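You operate a simulated robot arm through the tools that you are given. There is no shell and no other tool.

Carry out the task below with a simulated two-armed robot. There is one attempt and no reset: what you move stays moved.

JOB
Tape a blue strip to a green strip on the join plate.
Fine: one yellow tab, blue strip under the blue lever, green under the black one, both locked; leave the other strips and tabs.

It is judged by the outcome, as a careful person would: the job done as asked, and still so three seconds after it is handed in. It fails if anything else is knocked over, pushed out of place, dropped, spilled or broken.

ROBOT AND FRAMES
Two 7-joint arms with two-finger parallel grippers on one trunk that stands fixed in place. Base frame: the origin is at the foot of the trunk, x ahead of it, y to its left, z up. Lengths are in m, angles in rad, forces in N, time in s.
The left shoulder is at [0.08, 0.131, 0.947], the right one opposite. With the tool pointing down near the work surface each hand reaches from about 0.4 to 0.86 m from the base axis, measured 20 degrees to its own side. Payload 1.57 kg a hand.
The tool frame of a hand sits at the grasp point between the pads (the TCP): z along the fingers, y along the line on which they close. The tips reach 0.03 m beyond it. Largest opening 0.11 m; finger width 0.024, thickness 0.012; the body of the gripper, 0.048 by 0.112 m, starts 0.078 m behind the TCP.
Orientation is that of the tool frame in the base frame, as [roll, pitch, yaw] about the fixed x, y, z axes, in that order (R = Rz(yaw) Ry(pitch) Rx(roll)). With the fingers straight down and closing along the base's y, the tool's x points along the base's -x, its y along +y and its z along -z.

CONTROLS
- The arms move only by the tool apply_moves. It takes "left_motion", "right_motion" or both (then of equal length, played together; a hand with none holds still); each is text: rows parted by semicolons, each of 7 numbers parted by spaces: the turn, a rotation vector about the tool's x, y, z in rad, then the shift along the tool's x, y, z in m, then the finger opening in m, from 0 to 0.11. In form: rx ry rz x y z grip; .... A call has 1 to 20 rows; each row shifts and turns the commanded pose from where the row before left it, along the tool's axes as they then stand. Each row takes 0.2 s and may step no farther than 0.05 m and 0.15 rad from the row before; otherwise, or with a gripper value out of range, the whole call is refused. Where a pose cannot be reached the arm comes as near as it can. A force on the tool above 60 N (or 10 N above the force at the start of the call, whichever is more), or a blocked arm, ends the call early, and 0.2 s more pass. Each finger travels about 0.108 m/s and halts on what it meets, pressing with about 31 N; the grip force reading is that of the motor and also rises with nothing between the fingers. The clock runs only during rows and for 0.2 s after the last one: add rows that do not move to give the fingers time. The reply holds the time, the measured pose of the TCP, the force on the tool along the base axes, the opening and the grip force, in the units named above and with some noise, with the torque about the TCP (base axes, N m) and any sound that the robot's microphone picked up.
- Cameras (640 x 400 px; columns grow to the right, rows downward): "scene" is now at [-0.0521, -0.0143, 1.4213]; the picture's right is [-0.17, -0.99, 0.00], its down [-0.53, 0.09, -0.85] and it looks along [0.83, -0.15, -0.53] (base axes); focal length 338 px, centre (320, 200). "left" rides on the left gripper at [0.07, -0.016, -0.141] in its tool frame; the picture's right is [0.23, 0.97, 0.00], its down [-0.86, 0.20, -0.48] and it looks along [-0.47, 0.11, 0.88] (tool axes); focal length 222 px, centre (320, 200). "right" rides on the right gripper at [0.07, 0.016, -0.141] in its tool frame; the picture's right is [-0.23, 0.97, 0.00], its down [-0.86, -0.20, -0.48] and it looks along [-0.47, -0.11, 0.88] (tool axes); focal length 222 px, centre (320, 200). There is no depth. A picture from a camera that has moved, and an enlarged one, comes with that camera's place and axes in the base frame and with its lens.
- get_image(camera): a new picture of that camera. The clock stands still meanwhile.
- head_to(pan, tilt): turns the head with the scene camera to pan (to the left, within 1.902 rad either way) and tilt (down, from -0.506 to 1.204), counted from straight ahead of the robot. It gives what a move gives.
- inspect(camera, box): a new picture of the part [left, top, right, bottom] of that camera's present view, enlarged. The clock stands still meanwhile.
- finish_job(): hands the job in; it is judged then, once.

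Places have to be worked out from the pictures, the camera data and where the tool is seen. Open the grippers and draw the arms clear of the work before you hand the job in, unless the task says otherwise.

The tools are called after ">>>" as a command line: name --argument value ..., lists and objects as JSON in quotes. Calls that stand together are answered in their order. apply_moves: Moves the arms, as the interface text tells. Its arguments: {"type":"object","properties":{"left_motion":{"type":"string"},"right_motion":{"type":"string"}},"required":[]} The other tools are called the same way: head_to (pan, tilt) turns the head that bears the scene camera; get_image (camera) takes a picture; inspect (camera, box) takes an enlarged picture of a part of a camera's view; finish_job () hands the job in.

At the start:

```text
t: 0.0
left_ee_pos: [0.6429, 0.1166, 1.1174]
left_orientation: [3.142, 0.0, -3.14]
left_wrist_force: [-1.1, 0.4, -0.9]
left_ft_torque: [0.0, 0.01, -0.01]
left_width: 0.1098
left_finger_force: 0.0
right_ee_pos: [0.5113, -0.3437, 1.0918]
right_orientation: [3.141, 0.0, -3.141]
right_wrist_force: [-0.6, 0.0, -0.9]
right_ft_torque: [0.02, 0.0, -0.01]
right_width: 0.11
right_finger_force: 0.1
head pan, tilt: [-0.173, 0.562]
```

scene: 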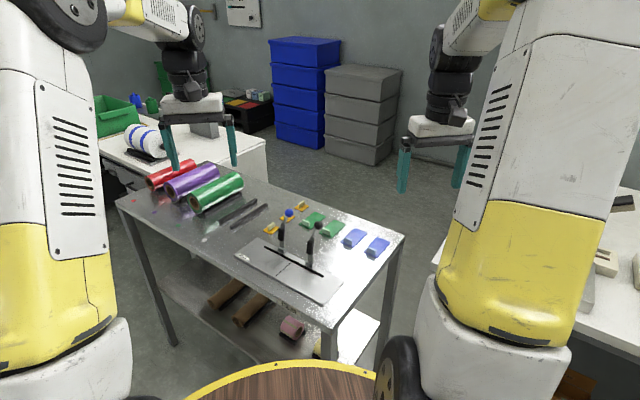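
right: 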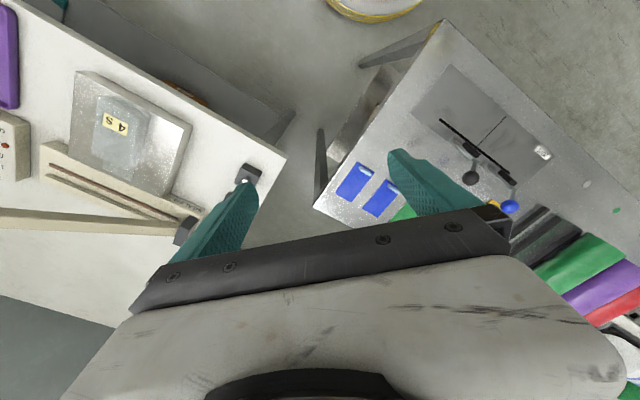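
left: 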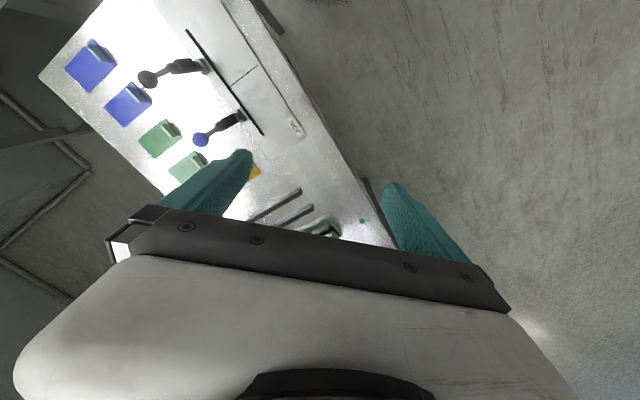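

I start by looking more closely at the work table with the strips, tabs and levers.

>>> inspect --camera "scene" --box '[220, 180, 420, 310]'

>>> inspect --camera "left" --box '[40, 0, 360, 240]'

>>> inspect --camera "right" --box '[320, 20, 640, 280]'

```text
3.08 times, centred on (320, 245) of scene
camera zoom: at [-0.0521, -0.0143, 1.4213], right [-0.17, -0.99, 0.0], down [-0.53, 0.09, -0.85], along [0.83, -0.15, -0.53], focal length 1040 px, centre (320, 62)
```

zoom: 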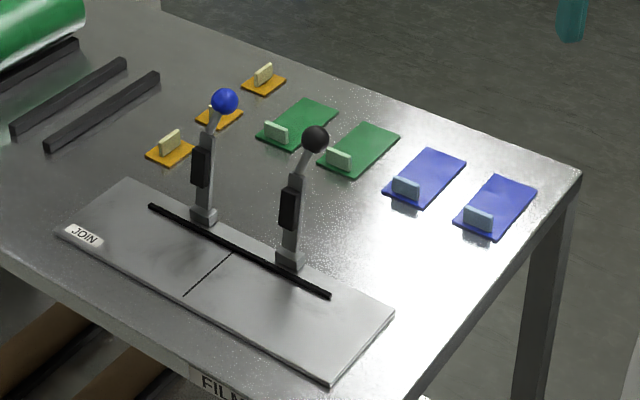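

```text
1.67 times, centred on (200, 120) of left
camera zoom: at [0.5735, 0.0994, 1.2595], right [-0.23, 0.97, 0.0], down [0.86, 0.2, 0.48], along [0.47, 0.11, -0.88], focal length 370 px, centre (520, 333)
```

zoom: 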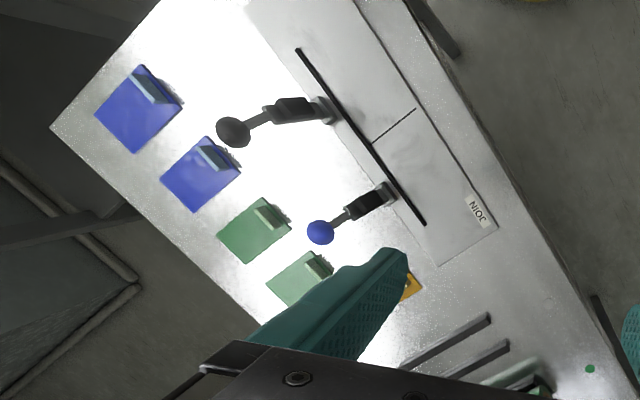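

```text
1.54 times, centred on (480, 150) of right
camera zoom: at [0.4422, -0.3276, 1.2353], right [0.23, 0.97, 0.0], down [0.86, -0.2, 0.48], along [0.47, -0.11, -0.88], focal length 342 px, centre (74, 277)
```

zoom: 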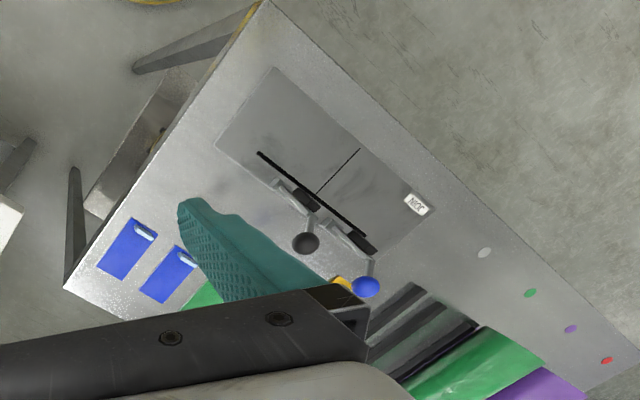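

The table top works out at about z = 0.79 and is turned about 45°. I take tighter enlargements to locate each part precisely.

>>> inspect --camera "scene" --box '[230, 200, 350, 275]'

>>> inspect --camera "scene" --box '[290, 200, 400, 270]'

>>> inspect --camera "scene" --box '[255, 195, 319, 235]'

>>> inspect --camera "scene" --box '[230, 235, 350, 310]'

```text
5.33 times, centred on (290, 238) of scene
camera zoom: at [-0.0521, -0.0143, 1.4213], right [-0.17, -0.99, 0.0], down [-0.53, 0.09, -0.85], along [0.83, -0.15, -0.53], focal length 1803 px, centre (480, 0)
```

zoom: 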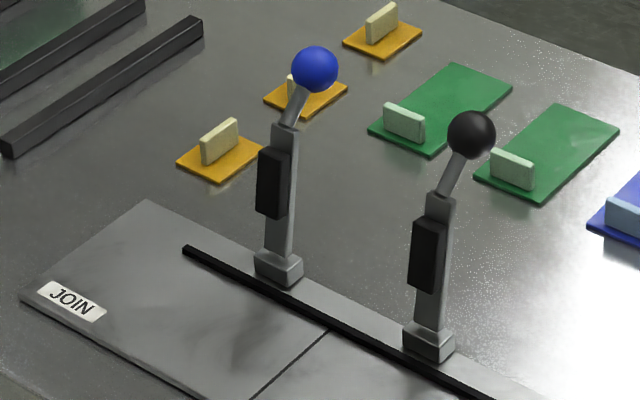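

```text
5.71 times, centred on (345, 235) of scene
camera zoom: at [-0.0521, -0.0143, 1.4213], right [-0.17, -0.99, 0.0], down [-0.53, 0.09, -0.85], along [0.83, -0.15, -0.53], focal length 1931 px, centre (177, 0)
```

zoom: 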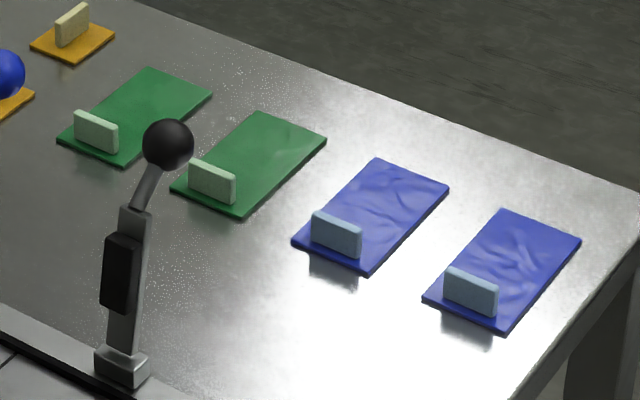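

```text
10.00 times, centred on (287, 215) of scene
camera zoom: at [-0.0521, -0.0143, 1.4213], right [-0.17, -0.99, 0.0], down [-0.53, 0.09, -0.85], along [0.83, -0.15, -0.53], focal length 3380 px, centre (650, 50)
```

zoom: 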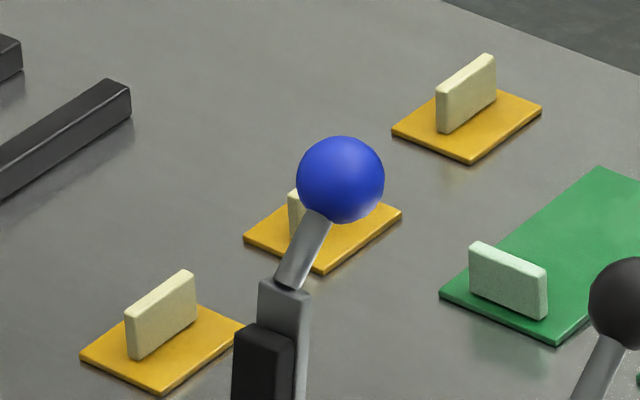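

```text
5.33 times, centred on (290, 272) of scene
camera zoom: at [-0.0521, -0.0143, 1.4213], right [-0.17, -0.99, 0.0], down [-0.53, 0.09, -0.85], along [0.83, -0.15, -0.53], focal length 1803 px, centre (480, -187)
```

zoom: 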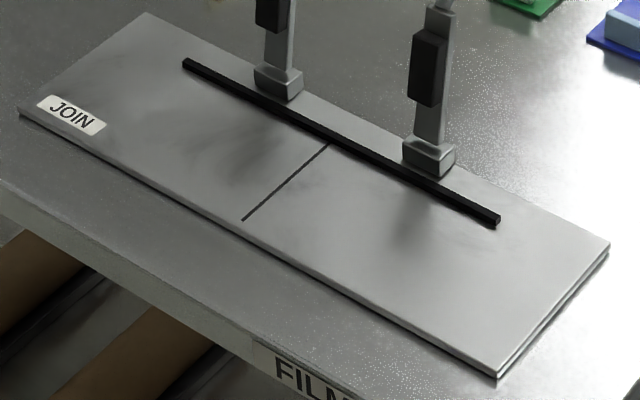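

The strips are about 0.044 × 0.085 m and the tabs about 0.033 × 0.038 m, all square to the table (45°). So the strips lie end to end along the fence, meeting at the seam, with their grip blocks outward. I clear the left arm to the left and bring the right hand above the inner blue strip, turned so the fingers close across its block.

>>> apply_moves --left_motion "0 0 0 0.019 0.035 0 0.11;0 0 0 0.019 0.035 0 0.11;0 0 0 0.019 0.035 0 0.11;0 0 0 0.019 0.035 0 0.11;0 0 0 0.019 0.035 0 0.11;0 0 0 0.019 0.035 0 0.11;0 0 0 0.019 0.035 0 0.11;0 0 0 0.019 0.035 0 0.11;0 0 0 0 0 0 0.11;0 0 0 0 0 0 0.11;0 0 0 0 0 0 0.11;0 0 0 0 0 0 0.11" --right_motion "0 0 0 -0.0342 0.0236 0 0.11;0 0 0 -0.0342 0.0236 0 0.11;0 0 0 -0.0342 0.0236 0 0.11;0 0 0 -0.0342 0.0236 0 0.11;0 0 0 -0.0342 0.0236 0 0.11;0 0 -0.1309 0 0 0 0.11;0 0 -0.1309 0 0 0 0.1;0 0 -0.1309 0 0 0 0.09;0 0 -0.1309 0 0 0 0.08;0 0 -0.1309 0 0 0 0.07;0 0 -0.1309 0 0 0 0.06;0 0 0 0 0 0.04 0.06"

```text
t: 2.6
left_ee_pos: [0.4907, 0.3962, 1.119]
left_orientation: [-3.141, -0.001, 3.142]
left_wrist_force: [-1.4, 0.4, 0.3]
left_ft_torque: [0.01, -0.02, 0.04]
left_width: 0.1101
left_finger_force: 0.0
right_ee_pos: [0.6825, -0.2265, 1.0523]
right_orientation: [3.14, 0.0, -2.357]
right_wrist_force: [0.3, 0.2, 0.0]
right_ft_torque: [0.01, -0.01, -0.01]
right_width: 0.0597
right_finger_force: 0.1
head pan, tilt: [-0.173, 0.562]
```

Both arms went where I told them. I look from the right wrist and the scene to check how the hand lines up with the strip.

>>> get_image --camera "right"

>>> get_image --camera "scene"

```text
taken
camera right: at [0.6221, -0.2632, 1.1949], right [-0.53, 0.85, 0.0], down [0.75, 0.46, 0.48], along [0.41, 0.25, -0.88], focal length 222 px, centre (320, 200)
```

right: 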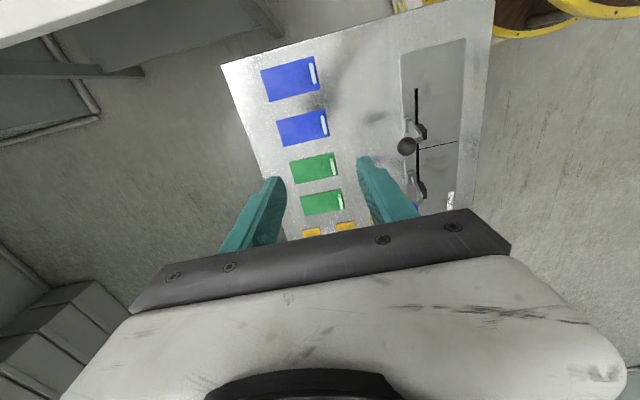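

```text
taken
```

scene: 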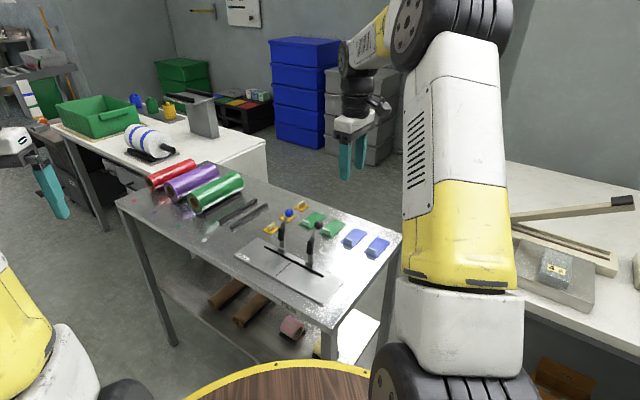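

The hand is nearly above the inner blue strip's block. I enlarge the wrist view to measure the remaining offset.

>>> inspect --camera "right" --box '[260, 80, 380, 155]'

>>> inspect --camera "right" --box '[370, 30, 490, 230]'

```text
5.33 times, centred on (320, 118) of right
camera zoom: at [0.6221, -0.2632, 1.1949], right [-0.53, 0.85, 0.0], down [0.75, 0.46, 0.48], along [0.41, 0.25, -0.88], focal length 1185 px, centre (320, 640)
```

zoom: 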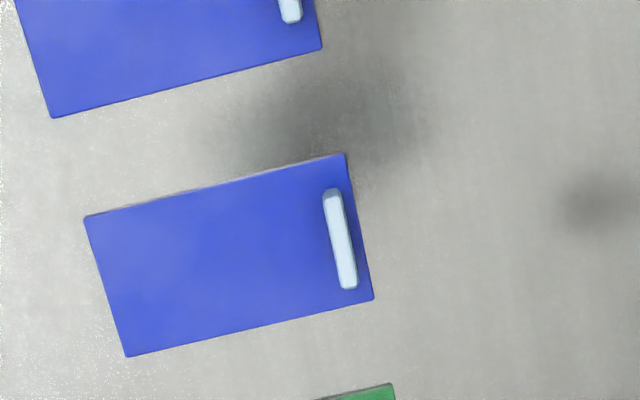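

```text
2.00 times, centred on (430, 130) of right
camera zoom: at [0.6221, -0.2632, 1.1949], right [-0.53, 0.85, 0.0], down [0.75, 0.46, 0.48], along [0.41, 0.25, -0.88], focal length 444 px, centre (100, 340)
```

zoom: 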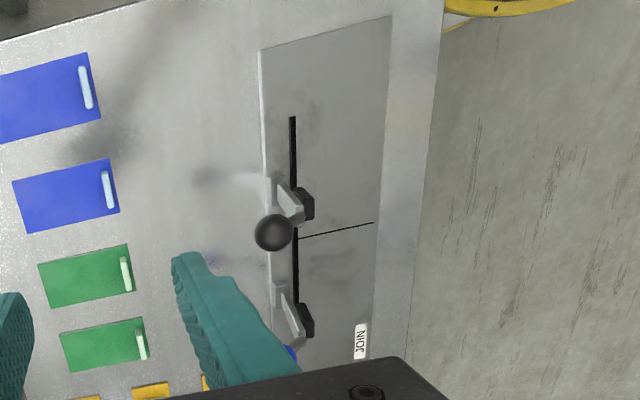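

From the wrist camera the block lies about 4 mm along tool x and 7 mm along tool y from the grasp point, and the table looks nearer z = 0.797. I correct by that and come down to a lower hover to measure again.

>>> apply_moves --right_motion "0 0 0 0.0038 0.0069 0 0.05;0 0 0 0 0 0.04 0.04;0 0 0 0 0 0.04 0.04;0 0 0 0 0 0.04 0.04;0 0 0 0 0 0.03 0.04;0 0 0 0 0 0 0.04"

>>> inspect --camera "right" --box '[240, 80, 400, 180]'

>>> inspect --camera "scene" --box '[310, 160, 420, 260]'

```text
t: 4.0
left_ee_pos: [0.49, 0.3961, 1.1187]
left_orientation: [3.141, 0.0, 3.142]
left_wrist_force: [0.1, 0.1, 0.0]
left_ft_torque: [0.03, -0.02, -0.03]
left_width: 0.11
left_finger_force: 0.1
right_ee_pos: [0.6735, -0.2215, 0.9035]
right_orientation: [-3.141, -0.001, -2.355]
right_wrist_force: [0.2, -1.4, -0.4]
right_ft_torque: [-0.05, -0.02, -0.03]
right_width: 0.0397
right_finger_force: 0.1
head pan, tilt: [-0.173, 0.562]
```

```text
4.00 times, centred on (320, 130) of right
camera zoom: at [0.6137, -0.2605, 1.0451], right [-0.53, 0.85, 0.0], down [0.75, 0.46, 0.48], along [0.41, 0.25, -0.88], focal length 888 px, centre (320, 480)
```

zoom: 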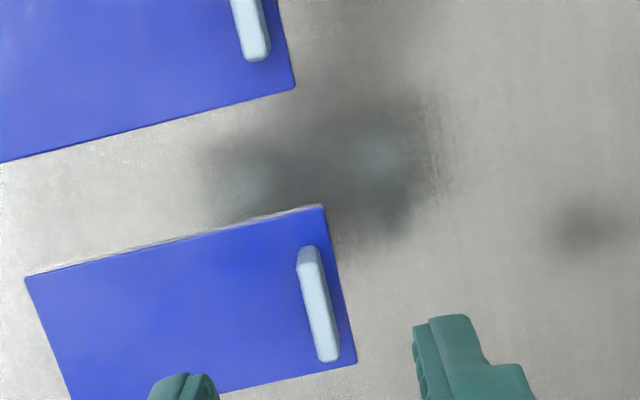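

```text
4.00 times, centred on (365, 210) of scene
camera zoom: at [-0.0521, -0.0142, 1.4213], right [-0.17, -0.99, 0.0], down [-0.53, 0.09, -0.85], along [0.83, -0.15, -0.53], focal length 1352 px, centre (140, 160)
```

zoom: 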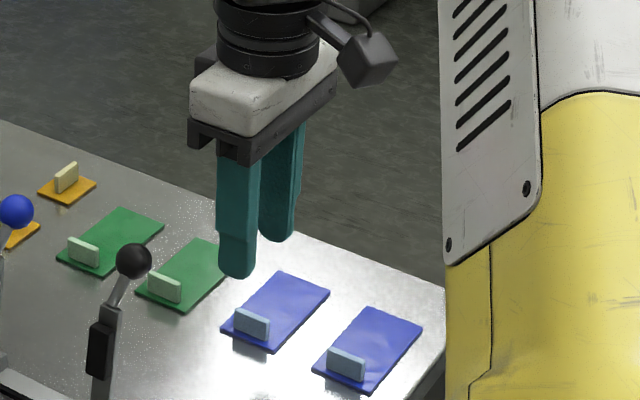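

The block is now within about 1 mm of the grasp point. I lower to just above the strip with the fingers open, without closing yet.

>>> apply_moves --right_motion "0 0 0 -0.001 0 0.03 0.04;0 0 0 0 0 0.03 0.04;0 0 0 0 0 0.01 0.04;0 0 0 0 0 0 0.04"

>>> get_image --camera "right"

>>> inspect --camera "scene" --box '[340, 210, 400, 260]'

```text
t: 5.0
left_ee_pos: [0.4903, 0.3963, 1.1182]
left_orientation: [-3.14, -0.002, -3.141]
left_wrist_force: [1.2, -0.9, -0.3]
left_ft_torque: [0.0, -0.01, 0.0]
left_width: 0.11
left_finger_force: 0.0
right_ee_pos: [0.6742, -0.221, 0.8326]
right_orientation: [3.141, -0.001, -2.356]
right_wrist_force: [-0.1, -0.4, 0.3]
right_ft_torque: [0.0, 0.0, 0.0]
right_width: 0.0399
right_finger_force: 0.1
head pan, tilt: [-0.173, 0.562]
```

```text
taken
camera right: at [0.6139, -0.2601, 0.9756], right [-0.53, 0.85, 0.0], down [0.75, 0.46, 0.48], along [0.41, 0.25, -0.88], focal length 222 px, centre (320, 200)
```

right: 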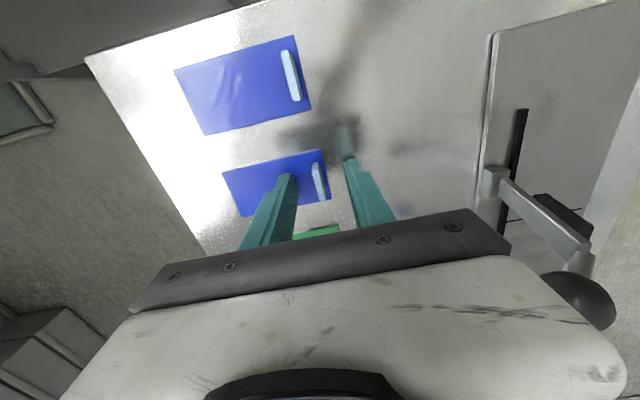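

```text
8.00 times, centred on (370, 235) of scene
camera zoom: at [-0.0521, -0.0142, 1.4213], right [-0.17, -0.99, 0.0], down [-0.53, 0.09, -0.85], along [0.83, -0.15, -0.53], focal length 2704 px, centre (-80, -80)
```

zoom: 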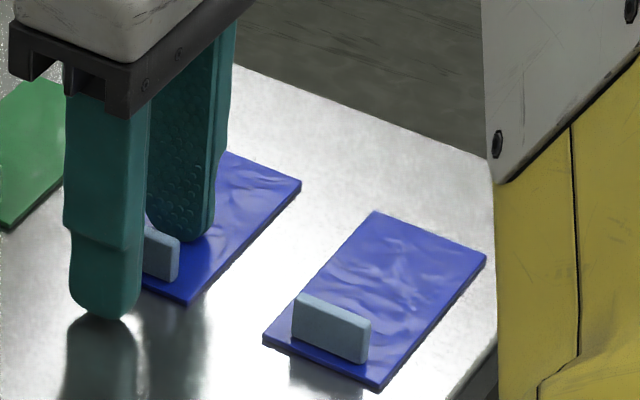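

The tips are just above the strip with the block between the fingers, and no contact force shows. I close on the block.

>>> apply_moves --right_motion "0 0 0 0 0 0 0.02;0 0 0 0 0 0 0.0;0 0 0 0 0 0 0.0;0 0 0 0 0 0 0.0"

>>> inspect --camera "right" --box '[200, 120, 400, 245]'

```text
t: 6.0
left_ee_pos: [0.4913, 0.3954, 1.1188]
left_orientation: [3.141, -0.001, -3.141]
left_wrist_force: [0.1, -0.1, -0.1]
left_ft_torque: [-0.01, -0.01, 0.02]
left_width: 0.1099
left_finger_force: 0.1
right_ee_pos: [0.6735, -0.2213, 0.832]
right_orientation: [3.141, 0.001, -2.357]
right_wrist_force: [0.7, 0.0, 0.6]
right_ft_torque: [-0.04, 0.0, 0.02]
right_width: 0.004
right_finger_force: 24.7
head pan, tilt: [-0.173, 0.562]
```

```text
3.20 times, centred on (300, 182) of right
camera zoom: at [0.614, -0.2599, 0.9757], right [-0.53, 0.85, 0.0], down [0.75, 0.46, 0.48], along [0.41, 0.25, -0.88], focal length 711 px, centre (384, 256)
```

zoom: 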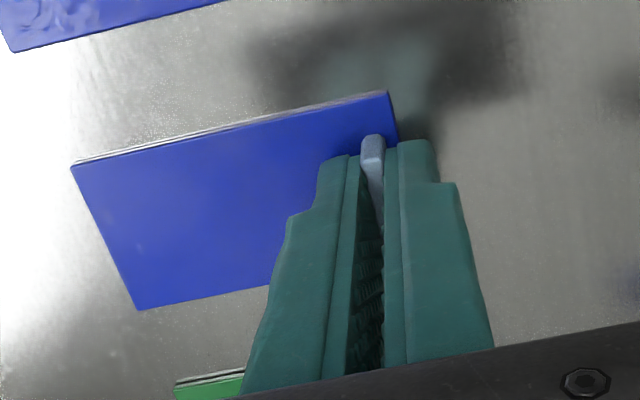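

The grip holds at about 4 mm with 25 N, so the block is caught. I lift straight up to travel height and check how the strip hangs.

>>> apply_moves --right_motion "0 0 0 0 0 -0.01 0.0;0 0 0 0 0 -0.02 0.0;0 0 0 0 0 -0.03 0.0;0 0 0 0 0 -0.04 0.0;0 0 0 0 0 -0.04 0.0;0 0 0 0 0 -0.04 0.0;0 0 0 0 0 0 0.0"

>>> get_image --camera "right"

>>> inspect --camera "scene" --box '[310, 140, 420, 260]'

```text
t: 7.6
left_ee_pos: [0.4919, 0.3966, 1.118]
left_orientation: [3.141, 0.0, 3.141]
left_wrist_force: [0.4, 0.3, -0.3]
left_ft_torque: [0.0, -0.02, -0.02]
left_width: 0.1102
left_finger_force: 0.0
right_ee_pos: [0.6744, -0.2218, 1.0113]
right_orientation: [3.141, 0.0, -2.357]
right_wrist_force: [0.7, 0.3, -1.0]
right_ft_torque: [-0.01, 0.01, 0.01]
right_width: 0.0042
right_finger_force: 25.0
head pan, tilt: [-0.173, 0.562]
```

```text
taken
camera right: at [0.6154, -0.2604, 1.1544], right [-0.53, 0.85, 0.0], down [0.75, 0.46, 0.48], along [0.41, 0.25, -0.88], focal length 222 px, centre (320, 200)
```

right: 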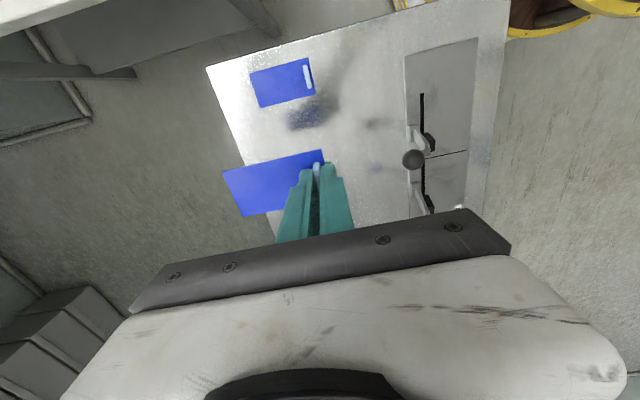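

```text
3.33 times, centred on (365, 200) of scene
camera zoom: at [-0.052, -0.0142, 1.4213], right [-0.17, -0.99, 0.0], down [-0.53, 0.09, -0.85], along [0.83, -0.15, -0.53], focal length 1127 px, centre (170, 200)
```

zoom: 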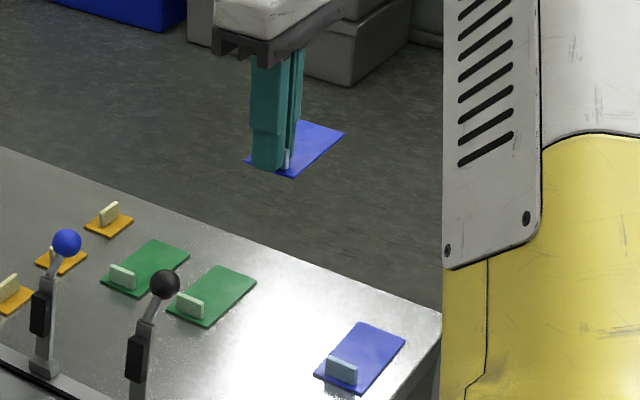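

The strip is held firmly and level. I measure its corners relative to the tool before carrying it.

>>> inspect --camera "right" --box '[210, 135, 370, 235]'

>>> inspect --camera "right" --box '[380, 30, 500, 220]'

```text
4.00 times, centred on (290, 185) of right
camera zoom: at [0.6154, -0.2604, 1.1544], right [-0.53, 0.85, 0.0], down [0.75, 0.46, 0.48], along [0.41, 0.25, -0.88], focal length 888 px, centre (440, 260)
```

zoom: 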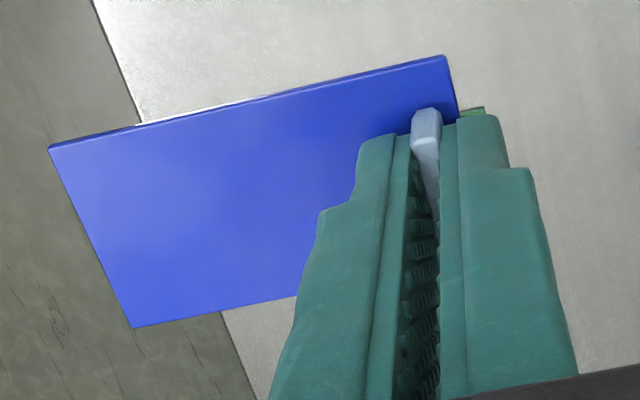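

```text
2.11 times, centred on (440, 125) of right
camera zoom: at [0.6154, -0.2604, 1.1544], right [-0.53, 0.85, 0.0], down [0.75, 0.46, 0.48], along [0.41, 0.25, -0.88], focal length 468 px, centre (67, 358)
```

zoom: 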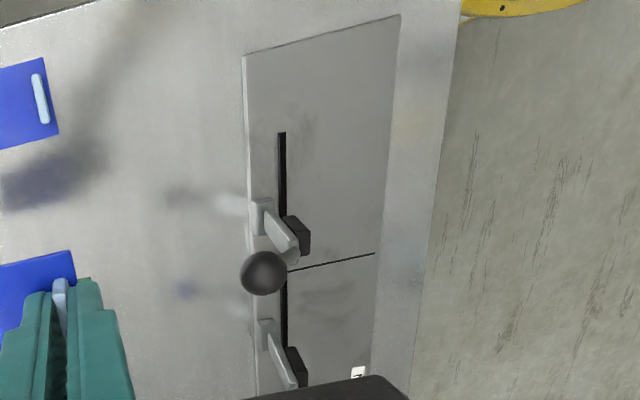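

The strip spans −0.0786 to +0.0057 along tool y and about ±0.0228 along tool x. Both cameras put the seam at u ≈ 0.401 and the fence face at v ≈ 0.481 (table axes), with the plate top near z = 0.803. I turn the strip 90° so its block faces outward and carry it high over the blue side of the plate.

>>> apply_moves --right_motion "0 0 0.1428 0 0 0 0;0 0 0.1428 0 0 0 0;0 0 0.1428 0 0 0 0;0 0 0.1428 0 0 0 0;0 0 0.1428 0 0 0 0;0 0 0.1428 0 0 0 0;0 0 0.1428 0 0 0 0;0 0 0.1428 0 0 0 0;0 0 0.1428 0 0 0 0;0 0 0.1428 0 0 0 0;0 0 0.1428 0 0 0 0;0 0 0 0.0297 0.0267 0 0;0 0 0 0.0297 0.0267 0 0;0 0 0 0.0297 0.0267 0 0;0 0 0 0.0297 0.0267 0 0;0 0 0 0.0297 0.0267 0 0;0 0 0 0.0297 0.0267 0 0;0 0 0 0 0 0 0"

>>> get_image --camera "right"

>>> get_image --camera "scene"

```text
t: 11.4
left_ee_pos: [0.4897, 0.3961, 1.1189]
left_orientation: [3.14, 0.0, 3.141]
left_wrist_force: [0.0, -0.7, -0.1]
left_ft_torque: [0.0, -0.01, 0.0]
left_width: 0.1102
left_finger_force: 0.0
right_ee_pos: [0.6629, 0.017, 1.0129]
right_orientation: [-3.141, 0.001, 2.358]
right_wrist_force: [-0.5, 0.4, 0.0]
right_ft_torque: [-0.01, -0.01, 0.0]
right_width: 0.0043
right_finger_force: 25.1
head pan, tilt: [-0.173, 0.562]
```

```text
taken
camera right: at [0.6262, 0.0774, 1.1552], right [0.85, 0.53, 0.0], down [0.46, -0.75, 0.48], along [0.25, -0.41, -0.88], focal length 222 px, centre (320, 200)
```

right: 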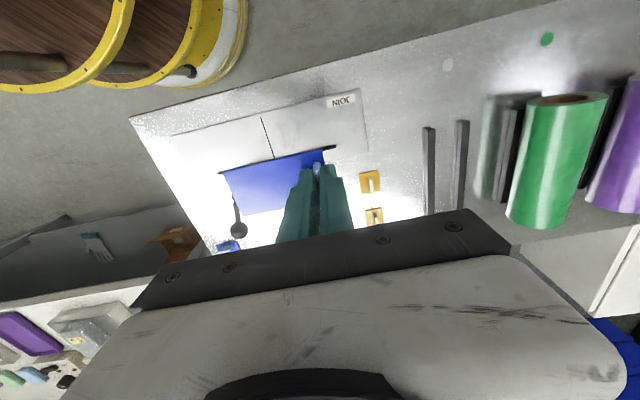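

```text
taken
```

scene: 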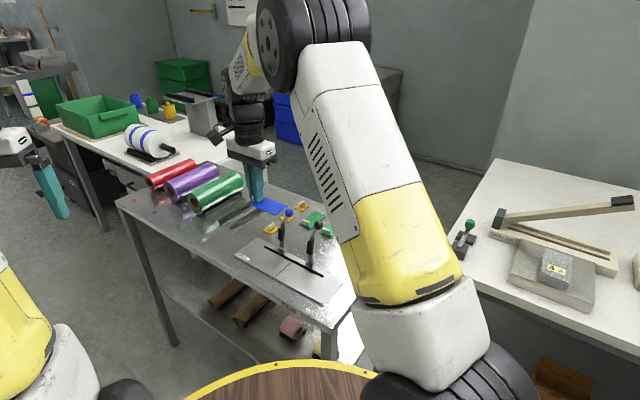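

The strip is above the blue side with the block outward. I enlarge to measure the seam and the strip end in this view.

>>> inspect --camera "right" --box '[200, 90, 400, 215]'

>>> inspect --camera "scene" --box '[220, 150, 340, 270]'

```text
3.20 times, centred on (300, 152) of right
camera zoom: at [0.6262, 0.0774, 1.1552], right [0.85, 0.53, 0.0], down [0.46, -0.75, 0.48], along [0.25, -0.41, -0.88], focal length 711 px, centre (384, 352)
```

zoom: 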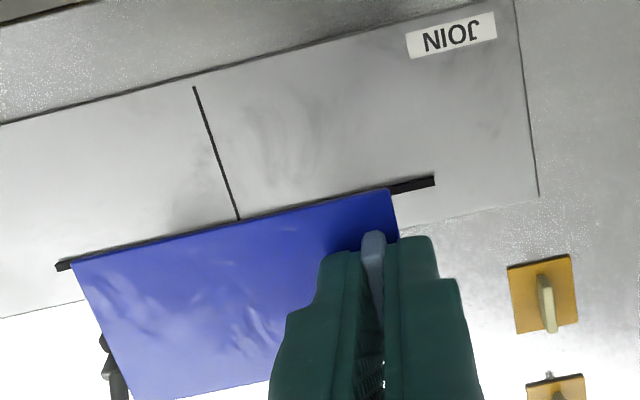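

```text
3.33 times, centred on (280, 210) of scene
camera zoom: at [-0.0521, -0.0141, 1.4213], right [-0.17, -0.99, 0.0], down [-0.53, 0.09, -0.85], along [0.83, -0.15, -0.53], focal length 1127 px, centre (453, 167)
```

zoom: 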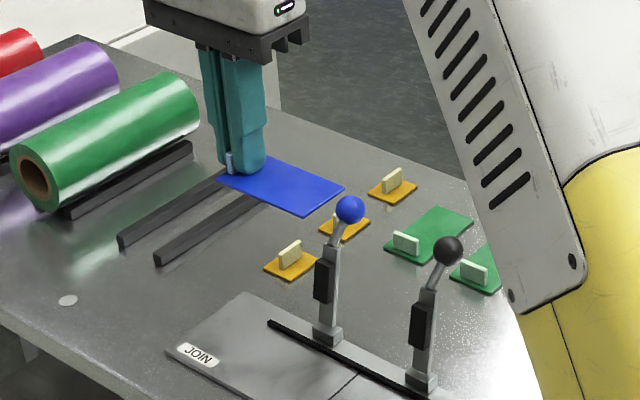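

The strip end and seam nearly line up; height parallax makes fine judgement better lower down. I back off 8 mm from the fence and come down until the strip is about 3 cm above the plate.

>>> apply_moves --right_motion "0 0 0 0.008 0 0 0;0 0 0 0 0 0.04 0;0 0 0 0 0 0.04 0;0 0 0 0 0 0.04 0;0 0 0 0 0 0.025 0;0 0 0 0 0 0 0;0 0 0 0 0 0 0"

>>> inspect --camera "right" --box '[200, 90, 400, 215]'

>>> inspect --camera "scene" --box '[220, 190, 340, 290]'

```text
t: 13.0
left_ee_pos: [0.4906, 0.3966, 1.1175]
left_orientation: [3.142, -0.001, -3.14]
left_wrist_force: [-0.6, 0.1, -1.0]
left_ft_torque: [-0.02, -0.02, 0.01]
left_width: 0.1103
left_finger_force: 0.0
right_ee_pos: [0.6569, 0.0223, 0.8677]
right_orientation: [3.141, 0.0, 2.357]
right_wrist_force: [-0.3, 0.1, -0.1]
right_ft_torque: [-0.02, -0.02, 0.03]
right_width: 0.0039
right_finger_force: 24.7
head pan, tilt: [-0.173, 0.562]
```

```text
3.20 times, centred on (300, 152) of right
camera zoom: at [0.6199, 0.0826, 1.0098], right [0.85, 0.53, 0.0], down [0.46, -0.75, 0.48], along [0.25, -0.41, -0.88], focal length 711 px, centre (384, 352)
```

zoom: 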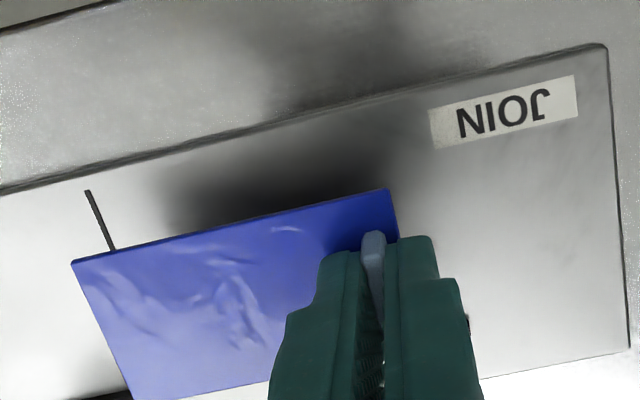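

```text
4.00 times, centred on (280, 240) of scene
camera zoom: at [-0.052, -0.0141, 1.4213], right [-0.17, -0.99, 0.0], down [-0.53, 0.09, -0.85], along [0.83, -0.15, -0.53], focal length 1352 px, centre (480, 40)
```

zoom: 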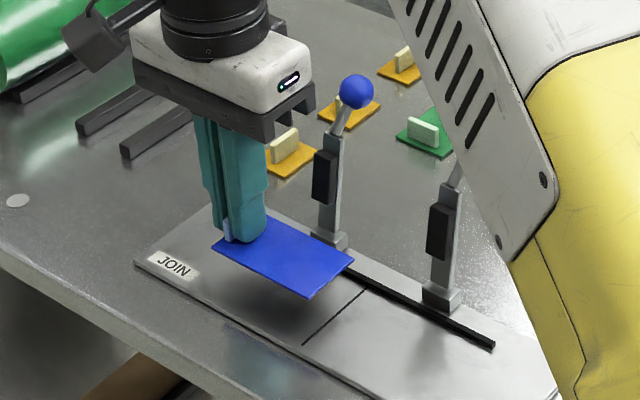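

The seam appears about 4 mm beyond the strip's end in tool −y. I shift 3 mm that way and lower until the strip is roughly 8 mm above the plate, then measure again.

>>> apply_moves --right_motion "0 0 0 0 -0.003 0 0;0 0 0 0 0 0.022 0;0 0 0 0 0 0 0;0 0 0 0 0 0 0"

>>> inspect --camera "right" --box '[200, 110, 400, 235]'

>>> inspect --camera "scene" --box '[255, 220, 335, 280]'

```text
t: 14.0
left_ee_pos: [0.4899, 0.3959, 1.1183]
left_orientation: [-3.141, 0.0, 3.141]
left_wrist_force: [0.4, 0.1, 1.0]
left_ft_torque: [0.05, -0.05, 0.02]
left_width: 0.1101
left_finger_force: 0.2
right_ee_pos: [0.6538, 0.0201, 0.8457]
right_orientation: [-3.142, 0.001, 2.358]
right_wrist_force: [0.4, 0.0, 0.7]
right_ft_torque: [-0.04, -0.02, -0.01]
right_width: 0.0045
right_finger_force: 24.1
head pan, tilt: [-0.173, 0.562]
```

```text
3.20 times, centred on (300, 172) of right
camera zoom: at [0.6177, 0.0806, 0.9883], right [0.85, 0.53, 0.0], down [0.46, -0.75, 0.48], along [0.25, -0.41, -0.88], focal length 711 px, centre (384, 288)
```

zoom: 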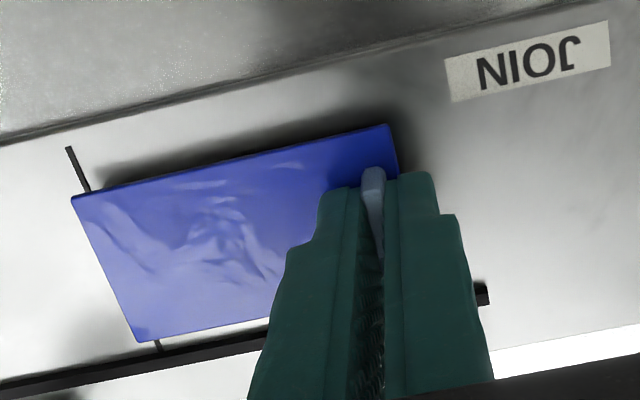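

```text
6.67 times, centred on (295, 250) of scene
camera zoom: at [-0.052, -0.0141, 1.4213], right [-0.17, -0.99, 0.0], down [-0.53, 0.09, -0.85], along [0.83, -0.15, -0.53], focal length 2253 px, centre (487, -133)
```

zoom: 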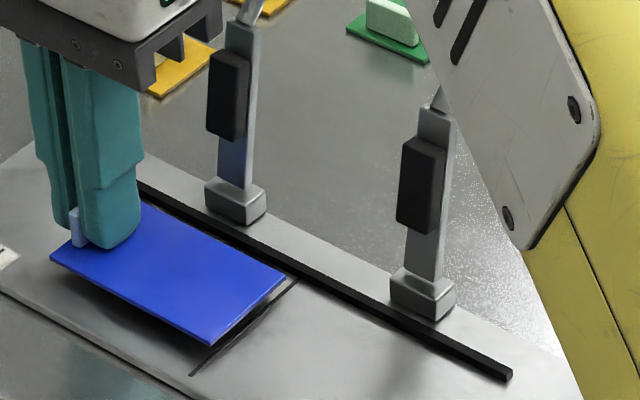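

The remaining gap to the seam is about 1–2 mm, uncertain because the strip is still above the plate. I lower 5 mm more and look again.

>>> apply_moves --right_motion "0 0 0 0 0 0.0025 0;0 0 0 0 0 0.0025 0;0 0 0 0 0 0 0"

>>> inspect --camera "right" --box '[210, 140, 290, 240]'

>>> inspect --camera "scene" --box '[255, 235, 303, 265]'

```text
t: 14.8
left_ee_pos: [0.4891, 0.3962, 1.1169]
left_orientation: [-3.142, -0.001, -3.141]
left_wrist_force: [1.1, 0.3, 0.1]
left_ft_torque: [0.0, 0.01, 0.03]
left_width: 0.11
left_finger_force: 0.1
right_ee_pos: [0.6548, 0.0204, 0.8409]
right_orientation: [3.141, 0.0, 2.355]
right_wrist_force: [0.7, -0.8, -1.2]
right_ft_torque: [-0.06, 0.01, 0.0]
right_width: 0.0039
right_finger_force: 24.6
head pan, tilt: [-0.173, 0.562]
```

```text
4.00 times, centred on (250, 190) of right
camera zoom: at [0.6178, 0.0807, 0.9833], right [0.85, 0.53, 0.0], down [0.46, -0.75, 0.48], along [0.25, -0.41, -0.88], focal length 888 px, centre (600, 240)
```

zoom: 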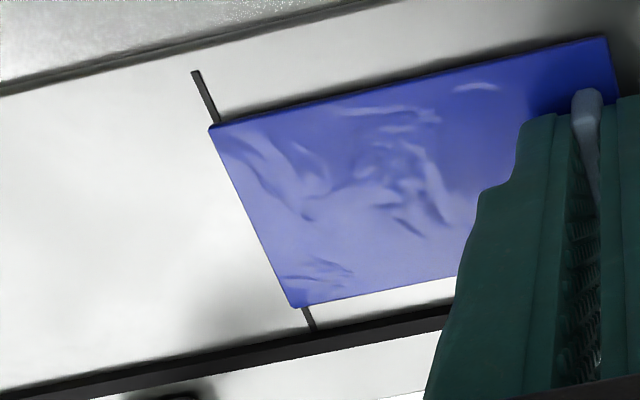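

```text
13.33 times, centred on (279, 250) of scene
camera zoom: at [-0.052, -0.0141, 1.4213], right [-0.17, -0.99, 0.0], down [-0.53, 0.09, -0.85], along [0.83, -0.15, -0.53], focal length 4506 px, centre (867, -467)
```

zoom: 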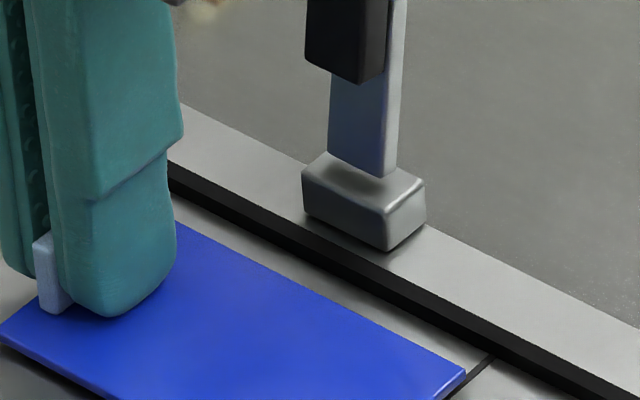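

The strip is a few millimetres above the plate and close to the seam. I lower in small steps, watching for contact force.

>>> apply_moves --right_motion "0 0 0 0 0 0.001 0;0 0 0 0 0 0.001 0;0 0 0 0 0 0 0"

>>> inspect --camera "scene" --box '[250, 235, 314, 275]'

```text
t: 15.6
left_ee_pos: [0.4905, 0.3957, 1.1184]
left_orientation: [3.141, 0.002, 3.141]
left_wrist_force: [-0.5, 0.4, 0.5]
left_ft_torque: [0.03, -0.02, 0.01]
left_width: 0.11
left_finger_force: 0.0
right_ee_pos: [0.655, 0.0208, 0.839]
right_orientation: [-3.14, 0.001, 2.356]
right_wrist_force: [-0.1, -0.5, 2.4]
right_ft_torque: [-0.02, 0.02, 0.02]
right_width: 0.004
right_finger_force: 24.4
head pan, tilt: [-0.173, 0.562]
```

```text
10.00 times, centred on (282, 255) of scene
camera zoom: at [-0.0521, -0.0141, 1.4213], right [-0.17, -0.99, 0.0], down [-0.53, 0.09, -0.85], along [0.83, -0.15, -0.53], focal length 3380 px, centre (700, -350)
```

zoom: 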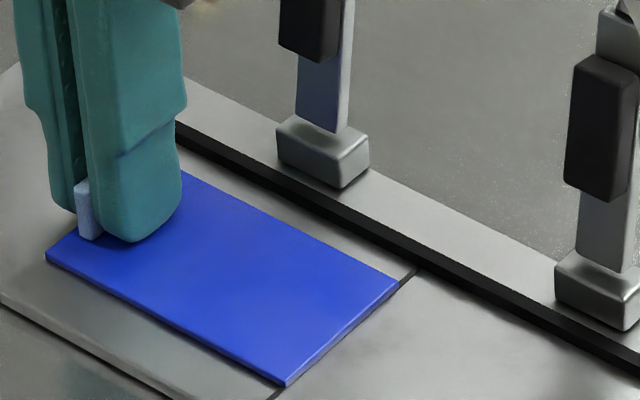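

Force reads about 2 N, possibly first touch. I lower one more millimetre to confirm.

>>> apply_moves --right_motion "0 0 0 0 0 0.001 0;0 0 0 0 0 0 0"

>>> inspect --camera "right" --box '[210, 140, 290, 240]'

```text
t: 16.2
left_ee_pos: [0.4892, 0.3955, 1.1188]
left_orientation: [3.141, -0.002, -3.141]
left_wrist_force: [0.3, 0.3, 0.4]
left_ft_torque: [0.01, 0.0, 0.02]
left_width: 0.1098
left_finger_force: 0.0
right_ee_pos: [0.655, 0.0213, 0.838]
right_orientation: [3.139, -0.001, 2.356]
right_wrist_force: [0.3, -0.3, 13.2]
right_ft_torque: [0.02, 0.07, -0.01]
right_width: 0.0041
right_finger_force: 25.1
head pan, tilt: [-0.173, 0.562]
```

```text
4.00 times, centred on (250, 190) of right
camera zoom: at [0.6177, 0.0809, 0.9813], right [0.85, 0.53, 0.0], down [0.46, -0.75, 0.48], along [0.25, -0.41, -0.88], focal length 888 px, centre (600, 240)
```

zoom: 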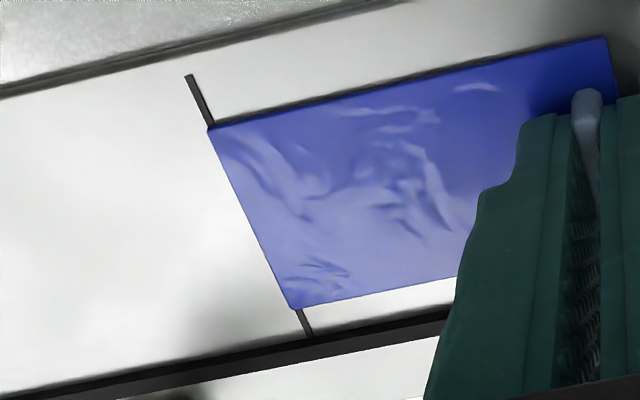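

Contact is confirmed at 13 N, and the strip end is within about half a millimetre of the seam. I raise 1.5 mm and slide 8.5 mm toward the fence.

>>> apply_moves --right_motion "0 0 0 0 0 -0.002 0;0 0 0 -0.003 0 0 0;0 0 0 -0.003 0 0 0;0 0 0 -0.0025 0 0 0;0 0 0 0 0 0 0"

>>> inspect --camera "right" --box '[210, 140, 290, 240]'

>>> inspect --camera "scene" --box '[250, 235, 314, 275]'

```text
t: 17.4
left_ee_pos: [0.4895, 0.3956, 1.1186]
left_orientation: [3.141, 0.0, -3.141]
left_wrist_force: [-0.1, 0.0, 0.4]
left_ft_torque: [-0.01, 0.0, 0.0]
left_width: 0.1101
left_finger_force: 0.0
right_ee_pos: [0.6605, 0.0142, 0.8384]
right_orientation: [-3.141, 0.001, 2.356]
right_wrist_force: [-0.7, 0.5, -0.7]
right_ft_torque: [0.0, -0.02, 0.0]
right_width: 0.0041
right_finger_force: 25.1
head pan, tilt: [-0.173, 0.562]
```

```text
4.00 times, centred on (250, 190) of right
camera zoom: at [0.6238, 0.0745, 0.9818], right [0.85, 0.53, 0.0], down [0.46, -0.75, 0.48], along [0.25, -0.41, -0.88], focal length 888 px, centre (600, 240)
```

zoom: 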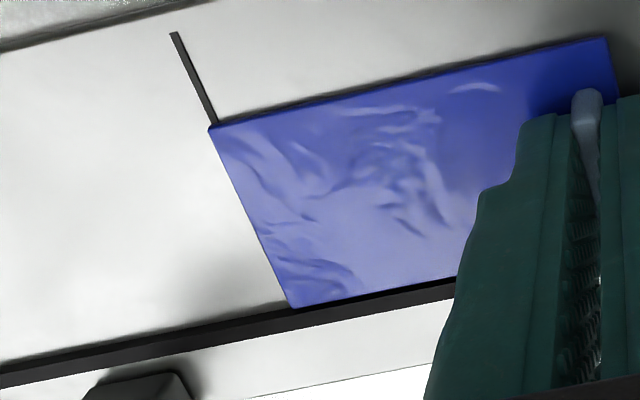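

```text
10.00 times, centred on (282, 255) of scene
camera zoom: at [-0.052, -0.0141, 1.4213], right [-0.17, -0.99, 0.0], down [-0.53, 0.09, -0.85], along [0.83, -0.15, -0.53], focal length 3380 px, centre (700, -350)
```

zoom: 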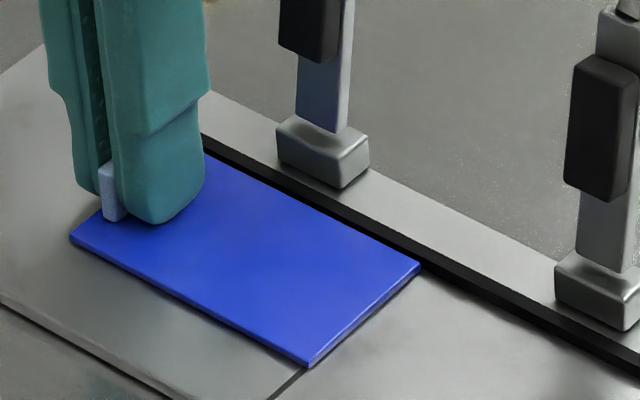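

The strip edge is nearly at the fence, about 1–2 mm short. I slide 1 mm more and set the strip down on the plate.

>>> apply_moves --right_motion "0 0 0 -0.001 0 0 0;0 0 0 0 0 0.001 0;0 0 0 0 0 0.0007 0;0 0 0 0 0 0 0"

>>> inspect --camera "right" --box '[210, 150, 266, 220]'

>>> inspect --camera "scene" --box '[270, 250, 302, 270]'

```text
t: 18.4
left_ee_pos: [0.4893, 0.3962, 1.1188]
left_orientation: [-3.141, -0.001, 3.141]
left_wrist_force: [0.3, -0.1, -0.1]
left_ft_torque: [-0.06, 0.01, -0.03]
left_width: 0.1101
left_finger_force: 0.0
right_ee_pos: [0.6607, 0.0134, 0.8384]
right_orientation: [3.138, -0.002, 2.356]
right_wrist_force: [-1.9, 0.8, 9.0]
right_ft_torque: [0.01, 0.07, -0.04]
right_width: 0.0042
right_finger_force: 25.0
head pan, tilt: [-0.173, 0.562]
```

```text
5.71 times, centred on (238, 185) of right
camera zoom: at [0.6243, 0.0742, 0.9813], right [0.85, 0.53, 0.0], down [0.46, -0.75, 0.48], along [0.25, -0.41, -0.88], focal length 1269 px, centre (789, 286)
```

zoom: 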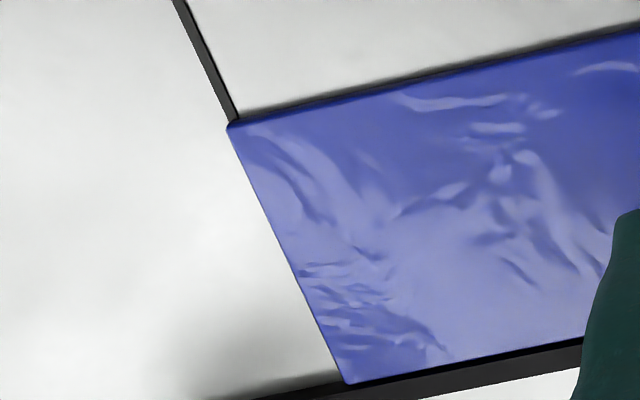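

```text
16.00 times, centred on (286, 260) of scene
camera zoom: at [-0.0524, -0.0141, 1.4213], right [-0.17, -0.99, 0.0], down [-0.53, 0.09, -0.85], along [0.83, -0.15, -0.53], focal length 5408 px, centre (864, -760)
```

zoom: 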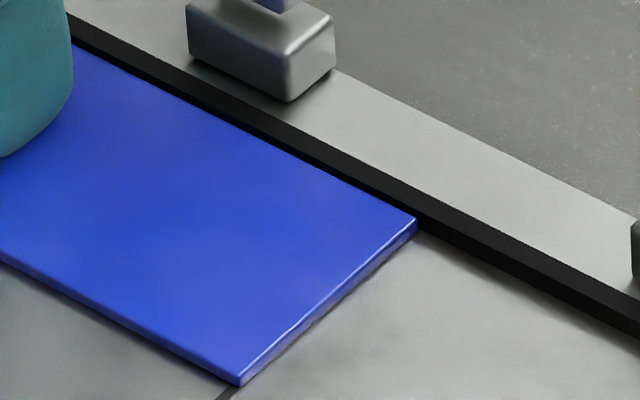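

The blue strip is against the fence with its end within 1 mm of the seam centre. I nudge it 0.6 mm back toward blue, settle, open the fingers, and rise straight up.

>>> apply_moves --right_motion "0 0 0 0 0 -0.0008 0;0 0 0 0 0.0006 0 0;0 0 0 0 0 0.0004 0;0 0 0 0 0 0 0.01;0 0 0 0 0 0 0.025;0 0 0 0 0 0 0.025;0 0 0 0 0 -0.01 0.025;0 0 0 0 0 -0.03 0.025;0 0 0 0 0 -0.04 0.03;0 0 0 0 0 -0.04 0.04;0 0 0 0 0 -0.04 0.04;0 0 0 0 0 -0.03 0.04;0 0 0 0 0 0 0.04"

>>> get_image --camera "right"

>>> inspect --camera "scene" --box '[240, 225, 320, 285]'

```text
t: 21.2
left_ee_pos: [0.4908, 0.3955, 1.1187]
left_orientation: [-3.139, 0.001, 3.141]
left_wrist_force: [-1.0, 0.0, -0.2]
left_ft_torque: [0.0, 0.02, 0.02]
left_width: 0.1099
left_finger_force: 0.0
right_ee_pos: [0.6615, 0.0144, 1.0287]
right_orientation: [-3.141, -0.001, 2.357]
right_wrist_force: [-0.5, 0.7, 0.5]
right_ft_torque: [-0.03, 0.06, -0.01]
right_width: 0.0401
right_finger_force: 0.1
head pan, tilt: [-0.173, 0.562]
```

```text
taken
camera right: at [0.6243, 0.0738, 1.1715], right [0.85, 0.53, 0.0], down [0.46, -0.75, 0.48], along [0.25, -0.41, -0.88], focal length 222 px, centre (320, 200)
```

right: 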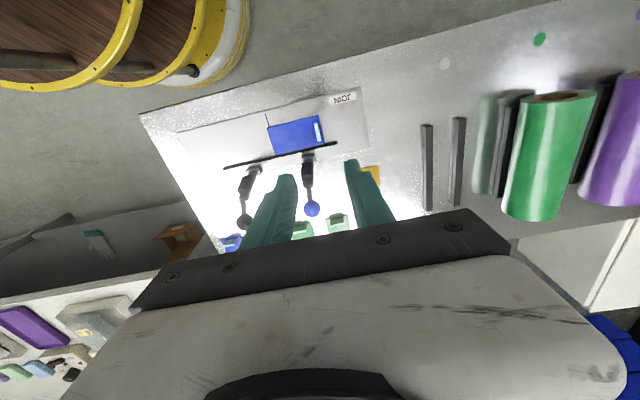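

```text
6.67 times, centred on (280, 255) of scene
camera zoom: at [-0.0521, -0.0141, 1.4213], right [-0.17, -0.99, 0.0], down [-0.53, 0.09, -0.85], along [0.83, -0.15, -0.53], focal length 2253 px, centre (587, -167)
```

zoom: 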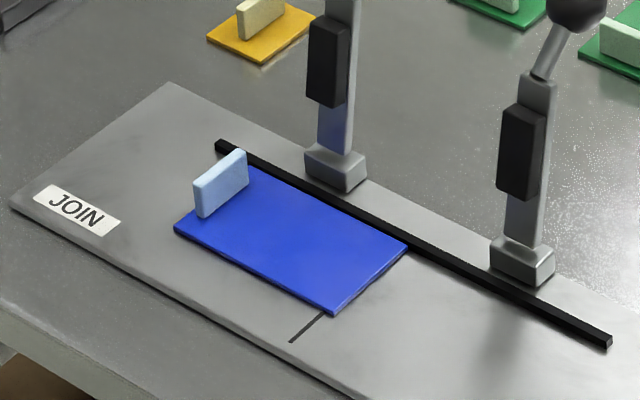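

In this view the strip end seems a little past the seam. I zoom in to measure it precisely.

>>> inspect --camera "scene" --box '[268, 248, 308, 273]'

>>> inspect --camera "right" --box '[220, 80, 380, 180]'

```text
16.00 times, centred on (288, 260) of scene
camera zoom: at [-0.0521, -0.0141, 1.4213], right [-0.17, -0.99, 0.0], down [-0.53, 0.09, -0.85], along [0.83, -0.15, -0.53], focal length 5408 px, centre (832, -768)
```

zoom: 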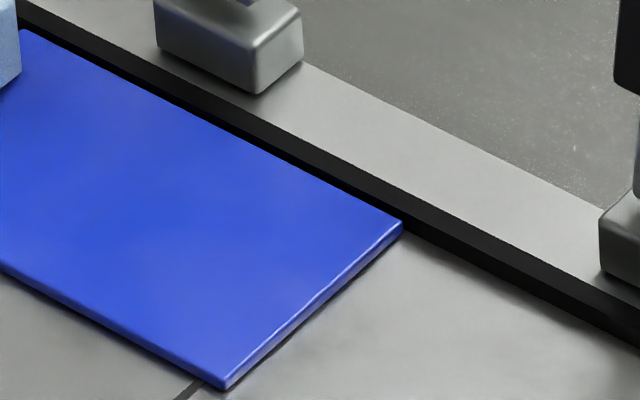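

```text
4.00 times, centred on (300, 130) of right
camera zoom: at [0.6243, 0.0738, 1.1715], right [0.85, 0.53, 0.0], down [0.46, -0.75, 0.48], along [0.25, -0.41, -0.88], focal length 888 px, centre (400, 480)
```

zoom: 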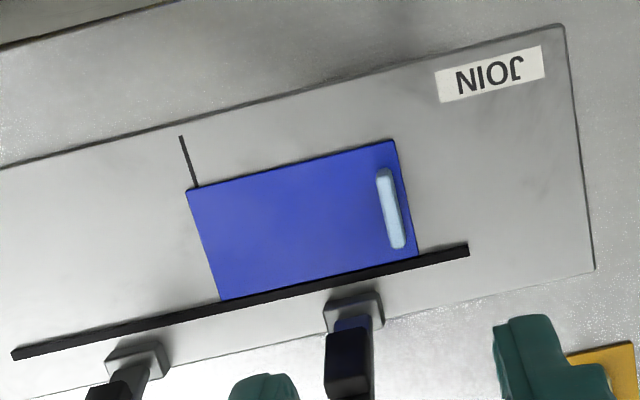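

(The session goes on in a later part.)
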